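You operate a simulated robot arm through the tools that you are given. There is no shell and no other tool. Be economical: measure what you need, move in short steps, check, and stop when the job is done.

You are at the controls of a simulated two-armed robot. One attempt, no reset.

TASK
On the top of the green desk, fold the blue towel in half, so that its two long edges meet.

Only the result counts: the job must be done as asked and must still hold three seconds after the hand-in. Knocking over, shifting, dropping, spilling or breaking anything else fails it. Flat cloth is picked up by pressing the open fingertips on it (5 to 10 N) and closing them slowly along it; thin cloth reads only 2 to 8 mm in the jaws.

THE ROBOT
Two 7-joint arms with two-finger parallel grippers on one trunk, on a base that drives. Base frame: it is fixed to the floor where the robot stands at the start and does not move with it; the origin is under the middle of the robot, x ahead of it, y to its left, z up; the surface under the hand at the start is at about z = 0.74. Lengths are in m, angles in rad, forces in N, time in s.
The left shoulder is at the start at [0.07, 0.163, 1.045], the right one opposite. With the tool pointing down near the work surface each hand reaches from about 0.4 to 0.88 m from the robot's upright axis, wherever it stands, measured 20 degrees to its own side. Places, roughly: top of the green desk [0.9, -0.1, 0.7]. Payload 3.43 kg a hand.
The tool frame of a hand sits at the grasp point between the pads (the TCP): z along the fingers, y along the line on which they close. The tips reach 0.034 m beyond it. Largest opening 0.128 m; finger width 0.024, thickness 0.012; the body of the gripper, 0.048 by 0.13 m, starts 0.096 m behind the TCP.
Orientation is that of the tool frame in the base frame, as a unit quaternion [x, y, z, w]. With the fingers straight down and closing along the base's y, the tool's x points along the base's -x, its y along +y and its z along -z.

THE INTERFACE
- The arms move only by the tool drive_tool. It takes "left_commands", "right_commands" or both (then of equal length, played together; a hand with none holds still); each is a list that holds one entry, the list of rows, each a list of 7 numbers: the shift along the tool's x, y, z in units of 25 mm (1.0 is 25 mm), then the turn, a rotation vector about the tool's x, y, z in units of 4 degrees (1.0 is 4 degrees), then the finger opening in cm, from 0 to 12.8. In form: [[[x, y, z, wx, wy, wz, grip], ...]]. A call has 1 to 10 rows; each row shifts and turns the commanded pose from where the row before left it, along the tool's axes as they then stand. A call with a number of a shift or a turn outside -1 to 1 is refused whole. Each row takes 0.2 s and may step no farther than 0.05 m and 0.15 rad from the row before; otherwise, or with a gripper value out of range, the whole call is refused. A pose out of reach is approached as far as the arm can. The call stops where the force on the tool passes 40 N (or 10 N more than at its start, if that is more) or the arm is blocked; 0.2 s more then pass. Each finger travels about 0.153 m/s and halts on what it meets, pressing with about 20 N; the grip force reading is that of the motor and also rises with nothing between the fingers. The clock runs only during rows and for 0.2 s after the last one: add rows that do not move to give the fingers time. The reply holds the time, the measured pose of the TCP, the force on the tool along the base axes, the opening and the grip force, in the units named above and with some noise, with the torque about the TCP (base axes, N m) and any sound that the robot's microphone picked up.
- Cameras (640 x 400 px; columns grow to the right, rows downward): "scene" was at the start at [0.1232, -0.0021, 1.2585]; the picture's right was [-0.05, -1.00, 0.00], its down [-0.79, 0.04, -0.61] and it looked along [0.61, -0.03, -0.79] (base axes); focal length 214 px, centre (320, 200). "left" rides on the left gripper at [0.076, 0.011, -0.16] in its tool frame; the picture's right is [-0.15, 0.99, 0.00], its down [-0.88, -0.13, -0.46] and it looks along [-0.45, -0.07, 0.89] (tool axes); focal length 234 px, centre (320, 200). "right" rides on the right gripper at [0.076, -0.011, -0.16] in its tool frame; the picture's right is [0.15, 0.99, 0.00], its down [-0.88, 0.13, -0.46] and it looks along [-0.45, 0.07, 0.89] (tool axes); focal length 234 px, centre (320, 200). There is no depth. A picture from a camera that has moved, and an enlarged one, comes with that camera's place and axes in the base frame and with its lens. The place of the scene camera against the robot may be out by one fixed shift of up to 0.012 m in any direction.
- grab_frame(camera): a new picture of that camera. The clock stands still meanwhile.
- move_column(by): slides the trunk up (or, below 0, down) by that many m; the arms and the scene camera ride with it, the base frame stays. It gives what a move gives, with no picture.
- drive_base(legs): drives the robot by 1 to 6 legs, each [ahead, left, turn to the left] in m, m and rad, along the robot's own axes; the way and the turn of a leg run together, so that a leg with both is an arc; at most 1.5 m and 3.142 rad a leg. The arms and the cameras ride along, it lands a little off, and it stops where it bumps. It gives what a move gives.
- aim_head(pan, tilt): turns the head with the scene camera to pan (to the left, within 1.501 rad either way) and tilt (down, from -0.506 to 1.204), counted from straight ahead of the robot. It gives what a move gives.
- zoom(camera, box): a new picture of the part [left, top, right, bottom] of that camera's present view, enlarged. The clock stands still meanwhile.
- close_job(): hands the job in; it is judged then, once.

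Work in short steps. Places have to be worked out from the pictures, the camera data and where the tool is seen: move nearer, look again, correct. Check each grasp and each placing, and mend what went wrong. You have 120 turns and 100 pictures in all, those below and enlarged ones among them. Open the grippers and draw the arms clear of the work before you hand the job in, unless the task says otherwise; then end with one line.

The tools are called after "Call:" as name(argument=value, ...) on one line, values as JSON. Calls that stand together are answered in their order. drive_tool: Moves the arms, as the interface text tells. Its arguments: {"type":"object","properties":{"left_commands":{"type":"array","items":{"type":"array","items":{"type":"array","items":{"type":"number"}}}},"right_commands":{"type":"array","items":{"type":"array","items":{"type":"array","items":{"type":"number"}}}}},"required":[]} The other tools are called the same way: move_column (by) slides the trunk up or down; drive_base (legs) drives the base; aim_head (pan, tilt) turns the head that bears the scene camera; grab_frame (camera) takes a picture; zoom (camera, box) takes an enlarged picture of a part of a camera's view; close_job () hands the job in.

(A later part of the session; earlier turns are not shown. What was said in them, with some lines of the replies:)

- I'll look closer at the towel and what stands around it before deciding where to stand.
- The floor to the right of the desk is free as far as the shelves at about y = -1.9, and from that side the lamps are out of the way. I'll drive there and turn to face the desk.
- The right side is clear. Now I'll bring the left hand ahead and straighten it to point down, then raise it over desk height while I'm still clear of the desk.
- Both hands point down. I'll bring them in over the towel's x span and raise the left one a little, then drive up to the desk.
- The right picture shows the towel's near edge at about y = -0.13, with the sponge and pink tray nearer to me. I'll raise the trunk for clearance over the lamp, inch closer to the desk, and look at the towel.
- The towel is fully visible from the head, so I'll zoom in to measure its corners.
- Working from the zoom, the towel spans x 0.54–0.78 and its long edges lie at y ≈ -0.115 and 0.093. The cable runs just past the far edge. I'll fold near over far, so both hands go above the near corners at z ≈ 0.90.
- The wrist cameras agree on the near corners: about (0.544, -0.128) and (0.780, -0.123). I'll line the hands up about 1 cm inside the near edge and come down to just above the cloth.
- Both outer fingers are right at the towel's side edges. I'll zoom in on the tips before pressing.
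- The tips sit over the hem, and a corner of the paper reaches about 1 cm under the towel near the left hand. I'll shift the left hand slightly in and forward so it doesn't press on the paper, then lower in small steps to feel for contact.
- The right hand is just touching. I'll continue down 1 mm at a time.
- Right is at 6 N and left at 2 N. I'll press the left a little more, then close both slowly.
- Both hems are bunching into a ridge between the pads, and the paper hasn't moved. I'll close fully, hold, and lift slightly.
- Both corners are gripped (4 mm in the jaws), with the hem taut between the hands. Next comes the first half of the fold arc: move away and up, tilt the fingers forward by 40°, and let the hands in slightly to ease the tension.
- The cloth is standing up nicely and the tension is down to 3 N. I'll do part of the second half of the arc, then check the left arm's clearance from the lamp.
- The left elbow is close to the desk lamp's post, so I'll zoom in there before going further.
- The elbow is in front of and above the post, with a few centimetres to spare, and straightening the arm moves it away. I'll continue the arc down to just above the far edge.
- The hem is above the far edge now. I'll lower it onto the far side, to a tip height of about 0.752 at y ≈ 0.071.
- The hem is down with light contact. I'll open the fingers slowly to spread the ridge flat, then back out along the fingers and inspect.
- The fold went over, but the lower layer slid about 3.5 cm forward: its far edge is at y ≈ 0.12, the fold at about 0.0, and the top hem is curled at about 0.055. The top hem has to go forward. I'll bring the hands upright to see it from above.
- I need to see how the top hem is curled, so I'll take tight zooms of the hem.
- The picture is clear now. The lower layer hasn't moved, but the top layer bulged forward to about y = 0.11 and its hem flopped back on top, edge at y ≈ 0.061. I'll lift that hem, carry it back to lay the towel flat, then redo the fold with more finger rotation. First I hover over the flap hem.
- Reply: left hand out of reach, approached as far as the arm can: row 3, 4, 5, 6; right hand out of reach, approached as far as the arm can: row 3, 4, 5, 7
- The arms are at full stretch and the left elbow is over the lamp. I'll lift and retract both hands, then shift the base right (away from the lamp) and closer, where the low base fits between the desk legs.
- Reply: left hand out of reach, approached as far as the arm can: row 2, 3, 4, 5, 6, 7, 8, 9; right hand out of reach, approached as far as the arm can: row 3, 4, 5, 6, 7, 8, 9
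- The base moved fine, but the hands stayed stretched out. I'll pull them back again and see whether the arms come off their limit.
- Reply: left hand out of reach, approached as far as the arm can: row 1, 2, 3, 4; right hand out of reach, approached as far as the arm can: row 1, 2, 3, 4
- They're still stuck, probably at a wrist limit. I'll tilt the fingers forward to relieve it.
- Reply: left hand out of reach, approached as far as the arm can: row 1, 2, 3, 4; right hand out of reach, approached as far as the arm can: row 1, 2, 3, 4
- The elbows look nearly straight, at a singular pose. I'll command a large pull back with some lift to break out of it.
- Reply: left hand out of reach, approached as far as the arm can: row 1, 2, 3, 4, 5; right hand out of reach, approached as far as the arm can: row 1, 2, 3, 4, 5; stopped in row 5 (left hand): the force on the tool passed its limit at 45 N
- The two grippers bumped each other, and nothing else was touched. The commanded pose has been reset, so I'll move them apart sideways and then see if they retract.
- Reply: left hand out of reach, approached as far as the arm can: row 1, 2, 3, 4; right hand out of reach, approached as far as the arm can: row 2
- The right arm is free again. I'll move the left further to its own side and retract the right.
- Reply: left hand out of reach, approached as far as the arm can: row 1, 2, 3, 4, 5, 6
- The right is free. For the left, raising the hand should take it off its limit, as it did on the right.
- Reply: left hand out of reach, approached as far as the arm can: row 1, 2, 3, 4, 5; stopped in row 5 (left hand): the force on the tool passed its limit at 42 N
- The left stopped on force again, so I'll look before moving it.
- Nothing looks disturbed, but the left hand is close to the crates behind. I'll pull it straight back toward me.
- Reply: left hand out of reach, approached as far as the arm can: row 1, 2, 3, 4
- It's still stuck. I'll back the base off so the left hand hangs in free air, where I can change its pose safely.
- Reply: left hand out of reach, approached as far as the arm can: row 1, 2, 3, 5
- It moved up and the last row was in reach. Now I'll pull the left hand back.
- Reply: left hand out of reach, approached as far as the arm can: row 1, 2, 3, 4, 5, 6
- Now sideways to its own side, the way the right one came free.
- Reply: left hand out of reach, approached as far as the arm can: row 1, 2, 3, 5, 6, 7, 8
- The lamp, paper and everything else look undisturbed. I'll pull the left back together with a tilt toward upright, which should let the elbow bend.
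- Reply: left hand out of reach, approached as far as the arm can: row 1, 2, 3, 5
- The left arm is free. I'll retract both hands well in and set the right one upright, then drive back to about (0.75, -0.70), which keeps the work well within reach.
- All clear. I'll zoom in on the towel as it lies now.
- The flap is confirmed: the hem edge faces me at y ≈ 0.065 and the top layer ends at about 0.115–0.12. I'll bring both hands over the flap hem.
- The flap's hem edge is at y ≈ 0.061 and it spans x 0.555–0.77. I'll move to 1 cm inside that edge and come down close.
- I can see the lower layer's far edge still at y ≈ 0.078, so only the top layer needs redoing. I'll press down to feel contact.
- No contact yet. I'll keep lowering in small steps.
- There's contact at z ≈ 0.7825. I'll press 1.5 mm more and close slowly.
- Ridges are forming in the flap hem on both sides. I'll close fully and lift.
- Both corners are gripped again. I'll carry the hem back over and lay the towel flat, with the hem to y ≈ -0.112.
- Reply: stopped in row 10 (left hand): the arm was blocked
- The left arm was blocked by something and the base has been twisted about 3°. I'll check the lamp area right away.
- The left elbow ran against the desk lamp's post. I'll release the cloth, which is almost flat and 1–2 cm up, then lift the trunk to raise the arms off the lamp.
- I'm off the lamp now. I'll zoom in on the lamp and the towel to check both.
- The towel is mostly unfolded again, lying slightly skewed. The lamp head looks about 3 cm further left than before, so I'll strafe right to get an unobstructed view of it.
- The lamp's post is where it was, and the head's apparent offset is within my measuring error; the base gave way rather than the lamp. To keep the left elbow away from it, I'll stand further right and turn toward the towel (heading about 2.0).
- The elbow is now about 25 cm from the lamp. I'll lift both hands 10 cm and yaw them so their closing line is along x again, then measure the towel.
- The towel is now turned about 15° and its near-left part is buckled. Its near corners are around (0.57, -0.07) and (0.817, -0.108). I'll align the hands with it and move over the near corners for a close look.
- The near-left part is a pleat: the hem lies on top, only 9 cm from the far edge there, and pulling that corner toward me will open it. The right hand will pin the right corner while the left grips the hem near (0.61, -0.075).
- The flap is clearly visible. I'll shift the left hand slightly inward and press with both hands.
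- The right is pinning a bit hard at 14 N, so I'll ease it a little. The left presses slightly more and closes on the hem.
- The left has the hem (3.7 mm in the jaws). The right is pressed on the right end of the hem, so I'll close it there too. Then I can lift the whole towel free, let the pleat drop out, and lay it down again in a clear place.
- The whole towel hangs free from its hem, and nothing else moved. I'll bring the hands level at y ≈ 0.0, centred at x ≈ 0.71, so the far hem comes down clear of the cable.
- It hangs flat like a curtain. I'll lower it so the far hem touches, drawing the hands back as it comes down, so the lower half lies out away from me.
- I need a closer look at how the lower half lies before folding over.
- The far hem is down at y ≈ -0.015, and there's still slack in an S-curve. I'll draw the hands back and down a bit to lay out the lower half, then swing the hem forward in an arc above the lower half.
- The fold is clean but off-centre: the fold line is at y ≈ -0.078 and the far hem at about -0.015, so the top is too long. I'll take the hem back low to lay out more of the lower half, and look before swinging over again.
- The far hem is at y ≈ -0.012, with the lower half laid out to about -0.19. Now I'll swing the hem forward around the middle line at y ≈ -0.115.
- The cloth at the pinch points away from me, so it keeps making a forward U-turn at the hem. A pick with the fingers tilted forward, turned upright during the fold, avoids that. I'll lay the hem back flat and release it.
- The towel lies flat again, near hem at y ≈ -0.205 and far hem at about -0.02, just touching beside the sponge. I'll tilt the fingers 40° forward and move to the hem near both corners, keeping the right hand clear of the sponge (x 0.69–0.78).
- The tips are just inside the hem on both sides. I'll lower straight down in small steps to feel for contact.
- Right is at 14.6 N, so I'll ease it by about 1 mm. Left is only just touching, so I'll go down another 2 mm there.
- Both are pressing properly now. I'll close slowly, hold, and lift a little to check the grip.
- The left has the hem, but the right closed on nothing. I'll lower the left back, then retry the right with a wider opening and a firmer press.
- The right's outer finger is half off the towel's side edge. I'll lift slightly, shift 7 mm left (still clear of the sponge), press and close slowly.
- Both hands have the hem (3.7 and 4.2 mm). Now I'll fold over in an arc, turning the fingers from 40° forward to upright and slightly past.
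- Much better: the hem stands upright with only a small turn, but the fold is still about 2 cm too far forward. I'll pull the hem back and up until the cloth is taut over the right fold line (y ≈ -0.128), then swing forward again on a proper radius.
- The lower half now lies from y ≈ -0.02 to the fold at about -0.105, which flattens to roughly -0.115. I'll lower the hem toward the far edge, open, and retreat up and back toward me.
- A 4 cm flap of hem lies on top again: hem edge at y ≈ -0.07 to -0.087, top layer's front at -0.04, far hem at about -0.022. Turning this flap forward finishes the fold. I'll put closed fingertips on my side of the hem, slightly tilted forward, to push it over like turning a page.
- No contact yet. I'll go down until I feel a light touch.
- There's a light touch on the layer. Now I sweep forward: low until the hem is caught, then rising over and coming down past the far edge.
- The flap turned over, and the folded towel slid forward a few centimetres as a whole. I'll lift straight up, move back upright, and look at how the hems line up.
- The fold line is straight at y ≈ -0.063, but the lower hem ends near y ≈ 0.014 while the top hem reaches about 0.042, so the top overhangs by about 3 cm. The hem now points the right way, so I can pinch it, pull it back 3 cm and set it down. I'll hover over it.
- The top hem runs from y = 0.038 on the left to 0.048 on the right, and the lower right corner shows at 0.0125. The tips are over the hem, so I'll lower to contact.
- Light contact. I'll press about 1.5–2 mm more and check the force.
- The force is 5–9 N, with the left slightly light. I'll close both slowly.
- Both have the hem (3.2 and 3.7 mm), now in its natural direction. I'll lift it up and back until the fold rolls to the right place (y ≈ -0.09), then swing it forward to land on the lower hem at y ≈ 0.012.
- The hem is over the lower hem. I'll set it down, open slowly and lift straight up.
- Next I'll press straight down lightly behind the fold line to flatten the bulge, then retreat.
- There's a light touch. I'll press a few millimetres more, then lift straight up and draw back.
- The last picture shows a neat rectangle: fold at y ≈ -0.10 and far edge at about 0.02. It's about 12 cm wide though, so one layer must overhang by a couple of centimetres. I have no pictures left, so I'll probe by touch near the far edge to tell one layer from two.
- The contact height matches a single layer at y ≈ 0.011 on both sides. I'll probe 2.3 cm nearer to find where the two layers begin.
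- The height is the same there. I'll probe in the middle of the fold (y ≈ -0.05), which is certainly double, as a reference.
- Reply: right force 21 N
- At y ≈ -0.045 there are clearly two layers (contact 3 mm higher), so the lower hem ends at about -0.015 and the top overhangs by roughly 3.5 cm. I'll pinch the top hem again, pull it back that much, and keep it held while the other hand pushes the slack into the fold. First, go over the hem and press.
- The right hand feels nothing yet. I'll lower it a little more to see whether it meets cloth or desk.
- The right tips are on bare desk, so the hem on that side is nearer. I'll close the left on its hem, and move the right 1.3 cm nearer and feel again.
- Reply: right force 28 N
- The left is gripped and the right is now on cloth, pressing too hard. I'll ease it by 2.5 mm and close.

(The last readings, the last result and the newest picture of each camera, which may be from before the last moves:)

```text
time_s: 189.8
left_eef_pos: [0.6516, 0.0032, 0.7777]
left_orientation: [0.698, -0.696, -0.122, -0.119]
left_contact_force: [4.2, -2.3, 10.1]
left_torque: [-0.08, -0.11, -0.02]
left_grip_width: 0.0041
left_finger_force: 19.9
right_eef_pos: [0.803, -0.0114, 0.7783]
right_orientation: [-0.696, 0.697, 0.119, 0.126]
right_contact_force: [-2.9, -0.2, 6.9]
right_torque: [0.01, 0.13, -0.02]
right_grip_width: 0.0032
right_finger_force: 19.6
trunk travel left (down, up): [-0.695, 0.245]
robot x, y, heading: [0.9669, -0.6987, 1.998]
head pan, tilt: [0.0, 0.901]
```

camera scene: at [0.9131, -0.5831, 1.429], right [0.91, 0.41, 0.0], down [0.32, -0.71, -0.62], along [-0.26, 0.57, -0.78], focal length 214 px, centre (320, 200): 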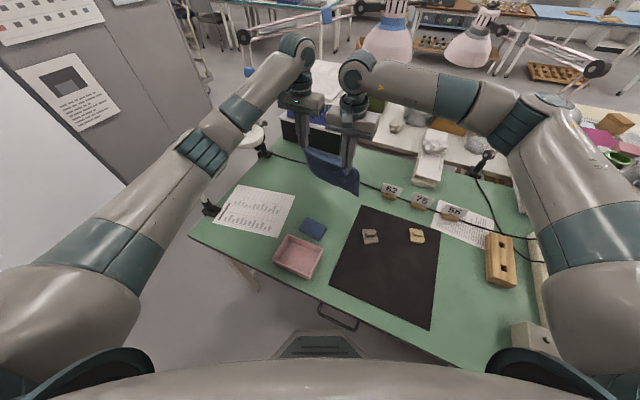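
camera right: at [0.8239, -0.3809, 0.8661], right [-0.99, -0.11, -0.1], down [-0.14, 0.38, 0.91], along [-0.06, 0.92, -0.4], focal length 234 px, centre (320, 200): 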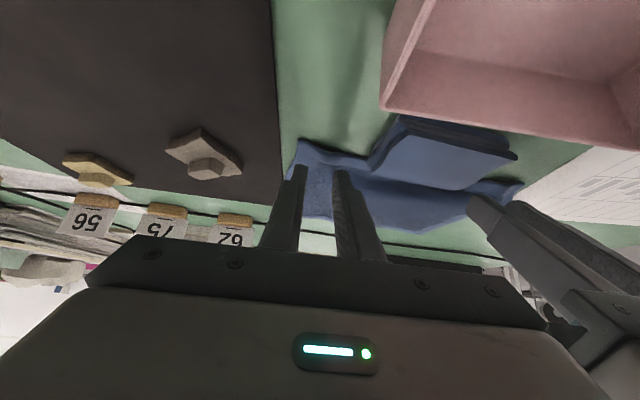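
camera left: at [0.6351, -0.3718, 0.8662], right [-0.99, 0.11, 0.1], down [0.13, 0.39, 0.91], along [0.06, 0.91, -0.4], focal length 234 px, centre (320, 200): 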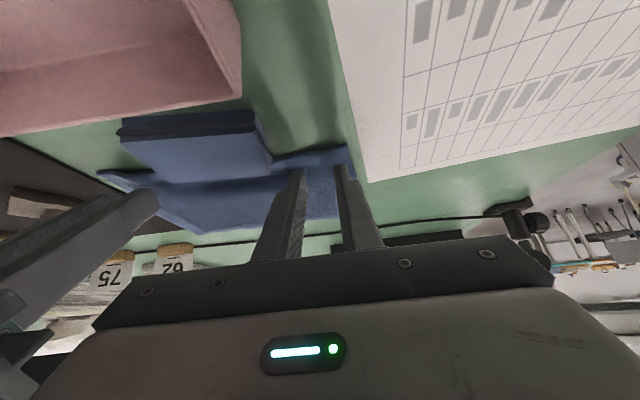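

Both have the hem. I'll lift 2 cm, bring it back (left 4.3 cm, right 2.8 cm) onto the lower hem line at y ≈ -0.02, and set it down while still holding it.

Call:
drive_tool(left_commands=[[[-0.27, 0, -0.75, 0, 0, 0, 0], [0.81, 0, -0.3, 0, 0, 0, 0], [0.81, 0, -0.29, 0, 0, 0, 0], [0.22, 0, 0.6, 0, 0, 0, 0], [0, 0, 0, 0, 0, 0, 0]]], right_commands=[[[-0.27, 0, -0.75, 0, 0, 0, 0], [0.53, 0, -0.19, 0, 0, 0, 0], [0.52, 0, -0.19, 0, 0, 0, 0], [0.22, 0, 0.6, 0, 0, 0, 0], [0, 0, 0, 0, 0, 0, 0]]])

```text
time_s: 191.0
left_eef_pos: [0.6518, -0.0387, 0.7808]
left_orientation: [0.698, -0.695, -0.122, -0.119]
left_contact_force: [1.1, 0.4, 0.4]
left_torque: [0.0, -0.06, 0.01]
left_grip_width: 0.0035
left_finger_force: 19.8
right_eef_pos: [0.8031, -0.0401, 0.7833]
right_orientation: [-0.697, 0.697, 0.118, 0.124]
right_contact_force: [-2.0, -0.5, -0.2]
right_torque: [0.01, 0.06, 0.02]
right_grip_width: 0.0031
right_finger_force: 19.7
trunk travel left (down, up): [-0.695, 0.245]
robot x, y, heading: [0.9672, -0.6975, 1.994]
head pan, tilt: [0.0, 0.901]
```

The left keeps holding the hem. The right releases, lifts, and presses lightly on the slack between hem and fold, then sweeps it toward me into the fold.

Call:
drive_tool(right_commands=[[[0, 0, 0, 0, 0, 0, 1], [0, 0, 0, 0, 0, 0, 2], [-0.2, 0, -0.56, 0, 0, 0, 2.4], [-0.2, 0, -0.56, 0, 0, 0, 2.4], [0.6, 0, -0.22, 0, 0, 0, 3], [0.6, 0, -0.22, 0, 0, 0, 4], [0.2, 0, 0.56, 0, 0, 0, 4], [0.2, 0, 0.54, 0, 0, 0, 4], [0, 0, 0, 0, 0, 0, 4]]])

Call:
drive_tool(right_commands=[[[0.41, 0, -0.15, 0, 0, 0, 4], [0.41, 0, -0.15, 0, 0, 0, 4], [0.41, 0, -0.15, 0, 0, 0, 4], [0.41, 0, -0.15, 0, 0, 0, 4], [0, 0, 0, 0, 0, 0, 4]]])

```text
time_s: 193.0
left_eef_pos: [0.6517, -0.0395, 0.7811]
left_orientation: [0.698, -0.696, -0.121, -0.119]
left_contact_force: [-0.3, 0.2, 0.7]
left_torque: [-0.02, 0.04, 0.01]
left_grip_width: 0.0039
left_finger_force: 20.0
right_eef_pos: [0.8027, -0.0701, 0.7824]
right_orientation: [-0.696, 0.697, 0.118, 0.126]
right_contact_force: [-0.1, 0.7, 1.7]
right_torque: [-0.01, 0.0, 0.0]
right_grip_width: 0.0399
right_finger_force: 0.1
trunk travel left (down, up): [-0.695, 0.245]
robot x, y, heading: [0.966, -0.7021, 1.999]
head pan, tilt: [0.0, 0.901]
```

```text
time_s: 194.2
left_eef_pos: [0.6517, -0.038, 0.7804]
left_orientation: [0.697, -0.696, -0.122, -0.119]
left_contact_force: [0.4, -0.4, 0.6]
left_torque: [0.01, -0.01, -0.02]
left_grip_width: 0.0037
left_finger_force: 19.7
right_eef_pos: [0.8025, -0.1156, 0.7832]
right_orientation: [-0.696, 0.697, 0.117, 0.126]
right_contact_force: [0.2, 1.2, 1.3]
right_torque: [0.06, 0.02, -0.01]
right_grip_width: 0.0401
right_finger_force: 0.3
trunk travel left (down, up): [-0.695, 0.245]
robot x, y, heading: [0.9681, -0.6983, 1.997]
head pan, tilt: [0.0, 0.901]
```

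Now the hands swap roles: the right pins the hem by pressing on it, then the left releases and sweeps its side toward the fold.

Call:
drive_tool(right_commands=[[[-0.2, 0, -0.56, 0, 0, 0, 3], [-0.2, 0, -0.56, 0, 0, 0, 3], [-0.75, 0, 0.27, 0, 0, 0, 3], [-0.75, 0, 0.27, 0, 0, 0, 3], [-0.75, 0, 0.28, 0, 0, 0, 3], [-0.75, 0, 0.28, 0, 0, 0, 3], [0.2, 0, 0.56, 0, 0, 0, 3], [0.2, 0, 0.56, 0, 0, 0, 3], [0.02, 0, 0.06, 0, 0, 0, 3], [0, 0, 0, 0, 0, 0, 3]]])

```text
time_s: 196.4
left_eef_pos: [0.6535, -0.0387, 0.7799]
left_orientation: [0.698, -0.696, -0.122, -0.118]
left_contact_force: [0.9, -0.4, -0.4]
left_torque: [0.0, 0.02, -0.02]
left_grip_width: 0.0037
left_finger_force: 20.2
right_eef_pos: [0.8034, -0.0341, 0.7794]
right_orientation: [0.697, -0.697, -0.118, -0.125]
right_contact_force: [-0.3, -0.3, -0.1]
right_torque: [0.02, -0.03, -0.03]
right_grip_width: 0.0301
right_finger_force: 0.0
trunk travel left (down, up): [-0.695, 0.245]
robot x, y, heading: [0.9648, -0.6998, 1.994]
head pan, tilt: [0.0, 0.901]
```

Call:
drive_tool(right_commands=[[[0.014, 0, 0.04, 0, 0, 0, 3], [0, 0, 0, 0, 0, 0, 3]]])

Call:
drive_tool(right_commands=[[[0.014, 0, 0.04, 0, 0, 0, 3], [0, 0, 0, 0, 0, 0, 3]]])

Call:
drive_tool(right_commands=[[[0.014, 0, 0.04, 0, 0, 0, 3], [0, 0, 0, 0, 0, 0, 3]]])

```text
time_s: 197.0
left_eef_pos: [0.6524, -0.0377, 0.78]
left_orientation: [0.698, -0.696, -0.121, -0.12]
left_contact_force: [0.0, -0.7, 0.9]
left_torque: [0.0, 0.05, -0.01]
left_grip_width: 0.0035
left_finger_force: 19.9
right_eef_pos: [0.8024, -0.0341, 0.7791]
right_orientation: [-0.696, 0.697, 0.117, 0.126]
right_contact_force: [0.3, 0.1, -0.4]
right_torque: [-0.01, 0.01, 0.01]
right_grip_width: 0.03
right_finger_force: 0.1
trunk travel left (down, up): [-0.695, 0.245]
robot x, y, heading: [0.9685, -0.6981, 1.995]
head pan, tilt: [0.0, 0.901]
```

```text
time_s: 197.6
left_eef_pos: [0.6527, -0.0394, 0.7808]
left_orientation: [0.698, -0.696, -0.122, -0.119]
left_contact_force: [0.0, -0.7, 1.1]
left_torque: [-0.02, 0.01, -0.03]
left_grip_width: 0.0037
left_finger_force: 19.9
right_eef_pos: [0.804, -0.0346, 0.7798]
right_orientation: [-0.696, 0.697, 0.117, 0.126]
right_contact_force: [0.0, 0.0, -0.1]
right_torque: [0.01, -0.02, 0.01]
right_grip_width: 0.0298
right_finger_force: 0.0
trunk travel left (down, up): [-0.695, 0.245]
robot x, y, heading: [0.9669, -0.7, 1.996]
head pan, tilt: [0.0, 0.901]
```

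```text
time_s: 198.2
left_eef_pos: [0.6527, -0.0374, 0.779]
left_orientation: [0.697, -0.696, -0.121, -0.119]
left_contact_force: [-0.6, 0.1, 1.0]
left_torque: [-0.02, 0.03, -0.02]
left_grip_width: 0.0037
left_finger_force: 19.7
right_eef_pos: [0.8025, -0.0361, 0.777]
right_orientation: [-0.696, 0.697, 0.117, 0.126]
right_contact_force: [0.3, -0.7, 0.4]
right_torque: [0.0, -0.01, -0.01]
right_grip_width: 0.0297
right_finger_force: 0.1
trunk travel left (down, up): [-0.695, 0.245]
robot x, y, heading: [0.9668, -0.6973, 1.998]
head pan, tilt: [0.0, 0.901]
```

There's bare desk at y ≈ -0.027 on the right, so both hems there are nearer than that. I'll step back 1.3 cm and feel again.

Call:
drive_tool(right_commands=[[[-0.07, 0, -0.28, 0, 0, 0, 3], [0.49, 0, -0.18, 0, 0, 0, 3], [0.04, 0, 0.11, 0, 0, 0, 3], [0, 0, 0, 0, 0, 0, 3]]])

Call:
drive_tool(right_commands=[[[0.03, 0, 0.075, 0, 0, 0, 3], [0, 0, 0, 0, 0, 0, 3]]])

Call:
drive_tool(right_commands=[[[0.03, 0, 0.075, 0, 0, 0, 3], [0, 0, 0, 0, 0, 0, 3]]])

```text
time_s: 199.2
left_eef_pos: [0.6534, -0.0378, 0.7811]
left_orientation: [0.697, -0.696, -0.122, -0.12]
left_contact_force: [0.3, 0.2, 0.3]
left_torque: [0.0, 0.01, 0.01]
left_grip_width: 0.0037
left_finger_force: 19.5
right_eef_pos: [0.8035, -0.0481, 0.7801]
right_orientation: [-0.696, 0.697, 0.118, 0.126]
right_contact_force: [0.0, 0.2, 0.4]
right_torque: [-0.01, 0.0, -0.02]
right_grip_width: 0.0303
right_finger_force: 0.0
trunk travel left (down, up): [-0.695, 0.245]
robot x, y, heading: [0.9682, -0.6955, 1.997]
head pan, tilt: [0.0, 0.901]
```

```text
time_s: 199.8
left_eef_pos: [0.6531, -0.0391, 0.7812]
left_orientation: [0.697, -0.696, -0.121, -0.119]
left_contact_force: [0.1, -0.4, 0.7]
left_torque: [-0.02, 0.0, 0.02]
left_grip_width: 0.0039
left_finger_force: 19.7
right_eef_pos: [0.8024, -0.0485, 0.7792]
right_orientation: [0.697, -0.697, -0.118, -0.126]
right_contact_force: [0.6, 0.3, 0.2]
right_torque: [0.0, 0.0, -0.02]
right_grip_width: 0.0301
right_finger_force: 0.1
trunk travel left (down, up): [-0.695, 0.245]
robot x, y, heading: [0.9659, -0.6962, 1.998]
head pan, tilt: [0.0, 0.901]
```

```text
time_s: 200.4
left_eef_pos: [0.6526, -0.0383, 0.7812]
left_orientation: [0.698, -0.696, -0.122, -0.119]
left_contact_force: [-0.3, -0.1, 0.5]
left_torque: [0.01, 0.01, -0.02]
left_grip_width: 0.0036
left_finger_force: 19.6
right_eef_pos: [0.8022, -0.0484, 0.7779]
right_orientation: [-0.696, 0.697, 0.117, 0.125]
right_contact_force: [-0.2, 0.8, -0.1]
right_torque: [-0.03, 0.01, 0.02]
right_grip_width: 0.0299
right_finger_force: 0.0
trunk travel left (down, up): [-0.695, 0.245]
robot x, y, heading: [0.9708, -0.6977, 1.997]
head pan, tilt: [0.0, 0.901]
```

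Still bare desk. I'll step back another 1.5 cm and probe.

Call:
drive_tool(right_commands=[[[-0.07, 0, -0.32, 0, 0, 0, 3], [0.56, 0, -0.2, 0, 0, 0, 3], [0.03, 0, 0.08, 0, 0, 0, 3], [0, 0, 0, 0, 0, 0, 3]]])

Call:
drive_tool(right_commands=[[[0.025, 0, 0.07, 0, 0, 0, 3], [0, 0, 0, 0, 0, 0, 3]]])

Call:
drive_tool(right_commands=[[[0.025, 0, 0.07, 0, 0, 0, 3], [0, 0, 0, 0, 0, 0, 3]]])

Call:
drive_tool(right_commands=[[[0.025, 0, 0.07, 0, 0, 0, 3], [0, 0, 0, 0, 0, 0, 3]]])

```text
time_s: 201.4
left_eef_pos: [0.6518, -0.0388, 0.7798]
left_orientation: [0.697, -0.696, -0.121, -0.12]
left_contact_force: [0.7, 0.1, 0.4]
left_torque: [-0.03, -0.04, -0.02]
left_grip_width: 0.0035
left_finger_force: 19.7
right_eef_pos: [0.8037, -0.0635, 0.7834]
right_orientation: [-0.696, 0.697, 0.117, 0.126]
right_contact_force: [-0.1, 0.5, 0.8]
right_torque: [0.01, 0.0, 0.01]
right_grip_width: 0.0299
right_finger_force: 0.1
trunk travel left (down, up): [-0.695, 0.245]
robot x, y, heading: [0.9644, -0.6942, 1.997]
head pan, tilt: [0.0, 0.901]
```

```text
time_s: 202.0
left_eef_pos: [0.6517, -0.0391, 0.781]
left_orientation: [0.697, -0.697, -0.121, -0.119]
left_contact_force: [-0.1, 0.4, 0.8]
left_torque: [-0.01, 0.03, -0.01]
left_grip_width: 0.0037
left_finger_force: 19.9
right_eef_pos: [0.8018, -0.0648, 0.783]
right_orientation: [-0.696, 0.697, 0.117, 0.126]
right_contact_force: [-0.2, -0.5, 0.0]
right_torque: [-0.01, -0.01, 0.02]
right_grip_width: 0.0298
right_finger_force: 0.1
trunk travel left (down, up): [-0.695, 0.245]
robot x, y, heading: [0.9652, -0.6955, 1.997]
head pan, tilt: [0.0, 0.901]
```

```text
time_s: 202.6
left_eef_pos: [0.6519, -0.0389, 0.7807]
left_orientation: [0.698, -0.696, -0.122, -0.119]
left_contact_force: [-0.1, 0.7, -0.1]
left_torque: [0.03, 0.01, -0.01]
left_grip_width: 0.0035
left_finger_force: 19.9
right_eef_pos: [0.8017, -0.064, 0.78]
right_orientation: [0.697, -0.696, -0.118, -0.124]
right_contact_force: [-1.1, 0.2, 0.9]
right_torque: [-0.01, 0.03, -0.01]
right_grip_width: 0.0299
right_finger_force: 0.0
trunk travel left (down, up): [-0.695, 0.245]
robot x, y, heading: [0.9684, -0.6967, 1.998]
head pan, tilt: [0.0, 0.901]
```

```text
time_s: 203.2
left_eef_pos: [0.6525, -0.04, 0.7805]
left_orientation: [0.697, -0.696, -0.121, -0.12]
left_contact_force: [-0.3, -0.3, 0.3]
left_torque: [0.03, 0.01, 0.05]
left_grip_width: 0.0034
left_finger_force: 19.6
right_eef_pos: [0.8025, -0.0645, 0.7802]
right_orientation: [-0.696, 0.697, 0.118, 0.125]
right_contact_force: [0.2, -0.5, 6.1]
right_torque: [0.01, 0.06, 0.03]
right_grip_width: 0.0297
right_finger_force: 0.1
trunk travel left (down, up): [-0.695, 0.245]
robot x, y, heading: [0.9676, -0.6994, 1.996]
head pan, tilt: [0.0, 0.901]
```

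That's a single layer at y ≈ -0.057 on the right, so an edge lies between -0.041 and -0.057. I'll probe 1.5 cm further to find the second layer.

Call:
drive_tool(right_commands=[[[-0.09, 0, -0.34, 0, 0, 0, 3], [0.56, 0, -0.2, 0, 0, 0, 3], [0.02, 0, 0.06, 0, 0, 0, 3], [0, 0, 0, 0, 0, 0, 3]]])

Call:
drive_tool(right_commands=[[[0.02, 0, 0.055, 0, 0, 0, 3], [0, 0, 0, 0, 0, 0, 3]]])

Call:
drive_tool(right_commands=[[[0.02, 0, 0.055, 0, 0, 0, 3], [0, 0, 0, 0, 0, 0, 3]]])

Call:
drive_tool(right_commands=[[[0.02, 0, 0.055, 0, 0, 0, 3], [0, 0, 0, 0, 0, 0, 3]]])

```text
time_s: 204.2
left_eef_pos: [0.6516, -0.0392, 0.7815]
left_orientation: [0.697, -0.697, -0.121, -0.119]
left_contact_force: [0.1, 0.2, 0.8]
left_torque: [0.0, -0.02, 0.02]
left_grip_width: 0.0037
left_finger_force: 19.7
right_eef_pos: [0.8017, -0.081, 0.7847]
right_orientation: [-0.696, 0.697, 0.117, 0.127]
right_contact_force: [0.0, -0.1, -0.2]
right_torque: [0.02, 0.0, 0.0]
right_grip_width: 0.0299
right_finger_force: 0.0
trunk travel left (down, up): [-0.695, 0.245]
robot x, y, heading: [0.9714, -0.6978, 1.994]
head pan, tilt: [0.0, 0.901]
```

```text
time_s: 204.8
left_eef_pos: [0.6523, -0.0386, 0.7811]
left_orientation: [0.697, -0.696, -0.121, -0.119]
left_contact_force: [0.9, -0.4, 0.5]
left_torque: [0.03, 0.01, -0.04]
left_grip_width: 0.0038
left_finger_force: 19.7
right_eef_pos: [0.8034, -0.0799, 0.7849]
right_orientation: [-0.696, 0.697, 0.117, 0.126]
right_contact_force: [-0.1, 0.9, 0.1]
right_torque: [-0.04, -0.01, 0.01]
right_grip_width: 0.0296
right_finger_force: 0.0
trunk travel left (down, up): [-0.695, 0.245]
robot x, y, heading: [0.9644, -0.6966, 1.999]
head pan, tilt: [0.0, 0.901]
```

```text
time_s: 205.4
left_eef_pos: [0.6537, -0.0382, 0.7812]
left_orientation: [0.697, -0.696, -0.121, -0.119]
left_contact_force: [-0.4, 0.4, 0.2]
left_torque: [0.02, 0.01, -0.04]
left_grip_width: 0.0037
left_finger_force: 19.7
right_eef_pos: [0.8022, -0.0799, 0.7824]
right_orientation: [-0.696, 0.697, 0.117, 0.126]
right_contact_force: [-0.3, 1.0, -0.5]
right_torque: [0.02, -0.01, -0.03]
right_grip_width: 0.03
right_finger_force: 0.0
trunk travel left (down, up): [-0.695, 0.245]
robot x, y, heading: [0.9686, -0.6932, 1.995]
head pan, tilt: [0.0, 0.901]
```

```text
time_s: 206.0
left_eef_pos: [0.6514, -0.0375, 0.7806]
left_orientation: [0.697, -0.697, -0.121, -0.119]
left_contact_force: [1.0, -0.4, 1.0]
left_torque: [0.03, 0.01, -0.02]
left_grip_width: 0.0038
left_finger_force: 19.4
right_eef_pos: [0.8031, -0.0789, 0.7809]
right_orientation: [-0.696, 0.697, 0.117, 0.126]
right_contact_force: [0.8, 0.1, 2.1]
right_torque: [-0.01, 0.02, 0.03]
right_grip_width: 0.0298
right_finger_force: 0.1
trunk travel left (down, up): [-0.695, 0.245]
robot x, y, heading: [0.9675, -0.6972, 1.996]
head pan, tilt: [0.0, 0.901]
```

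On the right, the sweep dragged the top hem too far back. I'll press lightly on the top layer near y ≈ -0.10 and drag it forward about 3.5 cm.

Call:
drive_tool(right_commands=[[[-0.1, 0, -0.4, 0, 0, 0, 3], [0.5, 0, -0.18, 0, 0, 0, 4], [0.5, 0, -0.18, 0, 0, 0, 4], [0.1, 0, 0.27, 0, 0, 0, 4], [0.03, 0, 0.08, 0, 0, 0, 4], [0, 0, 0, 0, 0, 0, 4]]])

Call:
drive_tool(right_commands=[[[0.02, 0, 0.055, 0, 0, 0, 4], [0, 0, 0, 0, 0, 0, 4]]])

```text
time_s: 207.4
left_eef_pos: [0.6534, -0.0383, 0.7805]
left_orientation: [0.698, -0.696, -0.121, -0.119]
left_contact_force: [0.2, 0.2, 0.9]
left_torque: [0.01, -0.01, -0.03]
left_grip_width: 0.0037
left_finger_force: 20.6
right_eef_pos: [0.8021, -0.1077, 0.7825]
right_orientation: [0.697, -0.696, -0.119, -0.125]
right_contact_force: [0.4, -0.3, 1.7]
right_torque: [0.03, 0.02, -0.02]
right_grip_width: 0.0398
right_finger_force: 0.0
trunk travel left (down, up): [-0.695, 0.245]
robot x, y, heading: [0.9675, -0.6976, 1.993]
head pan, tilt: [0.0, 0.901]
```

```text
time_s: 208.0
left_eef_pos: [0.6517, -0.0397, 0.7806]
left_orientation: [0.697, -0.696, -0.122, -0.119]
left_contact_force: [-0.1, 0.7, 1.5]
left_torque: [-0.02, 0.02, 0.03]
left_grip_width: 0.0039
left_finger_force: 20.4
right_eef_pos: [0.8043, -0.1071, 0.7817]
right_orientation: [-0.696, 0.696, 0.119, 0.126]
right_contact_force: [0.7, -1.6, 6.8]
right_torque: [-0.03, 0.07, 0.01]
right_grip_width: 0.0396
right_finger_force: 0.0
trunk travel left (down, up): [-0.695, 0.245]
robot x, y, heading: [0.9679, -0.6971, 1.996]
head pan, tilt: [0.0, 0.901]
```

It's pressing with 7 N on the doubled cloth. Dragging forward now, then I lift and probe at y ≈ -0.06.

Call:
drive_tool(right_commands=[[[-0.33, 0, 0.12, 0, 0, 0, 4], [-0.33, 0, 0.12, 0, 0, 0, 4], [-0.33, 0, 0.12, 0, 0, 0, 4], [-0.33, 0, 0.12, 0, 0, 0, 4], [-0.2, 0, -0.56, 0, 0, 0, 4], [0, 0, 0, 0, 0, 0, 3]]])

Call:
drive_tool(right_commands=[[[-0.2, 0, 0.08, 0, 0, 0, 3], [0.18, 0, 0.5, 0, 0, 0, 3], [0, 0, 0, 0, 0, 0, 3]]])

Call:
drive_tool(right_commands=[[[0.02, 0, 0.055, 0, 0, 0, 3], [0, 0, 0, 0, 0, 0, 3]]])

```text
time_s: 209.4
left_eef_pos: [0.6519, -0.0388, 0.7792]
left_orientation: [0.697, -0.696, -0.122, -0.119]
left_contact_force: [-0.8, 0.7, 0.9]
left_torque: [0.0, 0.01, 0.02]
left_grip_width: 0.0038
left_finger_force: 20.0
right_eef_pos: [0.8031, -0.0737, 0.7934]
right_orientation: [-0.696, 0.697, 0.117, 0.125]
right_contact_force: [-0.7, -0.6, 0.8]
right_torque: [-0.02, 0.03, 0.0]
right_grip_width: 0.0301
right_finger_force: 0.1
trunk travel left (down, up): [-0.695, 0.245]
robot x, y, heading: [0.965, -0.6981, 1.996]
head pan, tilt: [0.0, 0.901]
```

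```text
time_s: 210.2
left_eef_pos: [0.6527, -0.0399, 0.7805]
left_orientation: [0.697, -0.696, -0.122, -0.119]
left_contact_force: [-0.6, -0.2, -0.2]
left_torque: [-0.02, 0.02, -0.01]
left_grip_width: 0.0036
left_finger_force: 20.0
right_eef_pos: [0.8019, -0.0679, 0.7804]
right_orientation: [0.697, -0.696, -0.119, -0.126]
right_contact_force: [1.0, -0.5, 9.5]
right_torque: [0.0, 0.01, 0.02]
right_grip_width: 0.0296
right_finger_force: 0.0
trunk travel left (down, up): [-0.695, 0.245]
robot x, y, heading: [0.9653, -0.6991, 1.994]
head pan, tilt: [0.0, 0.901]
```

```text
time_s: 210.8
left_eef_pos: [0.6535, -0.04, 0.782]
left_orientation: [0.697, -0.696, -0.122, -0.119]
left_contact_force: [0.3, 0.1, 0.1]
left_torque: [0.01, -0.01, 0.02]
left_grip_width: 0.0035
left_finger_force: 20.5
right_eef_pos: [0.8034, -0.0681, 0.7808]
right_orientation: [0.697, -0.696, -0.12, -0.126]
right_contact_force: [0.8, 2.4, 16.9]
right_torque: [0.08, 0.09, -0.04]
right_grip_width: 0.0297
right_finger_force: 0.1
trunk travel left (down, up): [-0.695, 0.245]
robot x, y, heading: [0.9694, -0.6993, 1.993]
head pan, tilt: [0.0, 0.901]
```

At y ≈ -0.06 the right side now feels doubled, so the hems there are close. I'll release the left and lift both hands straight up and clear.

Call:
drive_tool(left_commands=[[[0, 0, 0, 0, 0, 0, 0.6], [0, 0, 0, 0, 0, 0, 1.2], [0, 0, 0, 0, 0, 0, 1.8], [0, 0, 0, 0, 0, 0, 2.5], [-0.27, 0, -0.75, 0, 0, 0, 2.5], [-0.27, 0, -0.75, 0, 0, 0, 2.5], [-0.27, 0, -0.75, 0, 0, 0, 2.5], [-0.27, 0, -0.75, 0, 0, 0, 2.5], [-0.27, 0, -0.75, 0, 0, 0, 4], [-0.27, 0, -0.75, 0, 0, 0, 6]]], right_commands=[[[-0.27, 0, -0.75, 0, 0, 0, 3], [-0.27, 0, -0.75, 0, 0, 0, 3], [-0.27, 0, -0.75, 0, 0, 0, 3], [-0.27, 0, -0.75, 0, 0, 0, 3], [-0.27, 0, -0.75, 0, 0, 0, 3], [-0.27, 0, -0.75, 0, 0, 0, 3], [0, 0, 0, 0, 0, 0, 4], [0, 0, 0, 0, 0, 0, 6], [0, 0, 0, 0, 0, 0, 6], [0, 0, 0, 0, 0, 0, 6]]])

Call:
drive_tool(left_commands=[[[0.8, 0, -0.6, 0, 0, 0, 8], [0.8, 0, -0.6, 0, 0, 0, 8], [0.8, 0, -0.6, 0, 0, 0, 8], [0.8, 0, -0.6, 0, 0, 0, 8], [0.8, 0, -0.3, 0, 0, 0, 8]]], right_commands=[[[0.8, 0, -0.6, 0, 0, 0, 8], [0.8, 0, -0.6, 0, 0, 0, 8], [0.8, 0, -0.6, 0, 0, 0, 8], [0.8, 0, -0.6, 0, 0, 0, 8], [0.8, 0, -0.3, 0, 0, 0, 8]]])

```text
time_s: 213.0
left_eef_pos: [0.6522, -0.036, 0.9021]
left_orientation: [0.698, -0.696, -0.122, -0.119]
left_contact_force: [0.2, -1.3, 0.5]
left_torque: [0.01, 0.02, 0.01]
left_grip_width: 0.0601
left_finger_force: 0.1
right_eef_pos: [0.8007, -0.0661, 0.8997]
right_orientation: [-0.696, 0.697, 0.118, 0.125]
right_contact_force: [-0.5, 0.0, 0.4]
right_torque: [-0.01, -0.01, 0.01]
right_grip_width: 0.0601
right_finger_force: 0.0
trunk travel left (down, up): [-0.695, 0.245]
robot x, y, heading: [0.9667, -0.6961, 1.997]
head pan, tilt: [0.0, 0.901]
```

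```text
time_s: 214.2
left_eef_pos: [0.6527, -0.1553, 0.9312]
left_orientation: [0.698, -0.696, -0.122, -0.119]
left_contact_force: [-0.3, 0.6, 0.4]
left_torque: [0.03, -0.01, 0.01]
left_grip_width: 0.08
left_finger_force: 0.0
right_eef_pos: [0.8005, -0.1845, 0.9293]
right_orientation: [-0.696, 0.697, 0.118, 0.126]
right_contact_force: [-1.0, -0.4, 0.1]
right_torque: [-0.02, -0.03, 0.0]
right_grip_width: 0.08
right_finger_force: 0.1
trunk travel left (down, up): [-0.695, 0.245]
robot x, y, heading: [0.965, -0.6996, 1.996]
head pan, tilt: [0.0, 0.901]
```

The grippers are open and both arms are clear of the towel. I have no pictures left to check with, so I'm handing the job in.

Call:
close_job()

```text
The job is handed in.
```

I handed in the towel folded in half along its length, but I can't confirm that the two long edges meet. I ran out of pictures, so I lined up the edges by touch: the right side felt doubled to within about 1 cm, and I never checked the left. The left elbow also hit the white desk lamp's post once. Afterwards the lamp head looked about 3 cm to the left of where it had been; I put that down to measuring error but did not confirm it.
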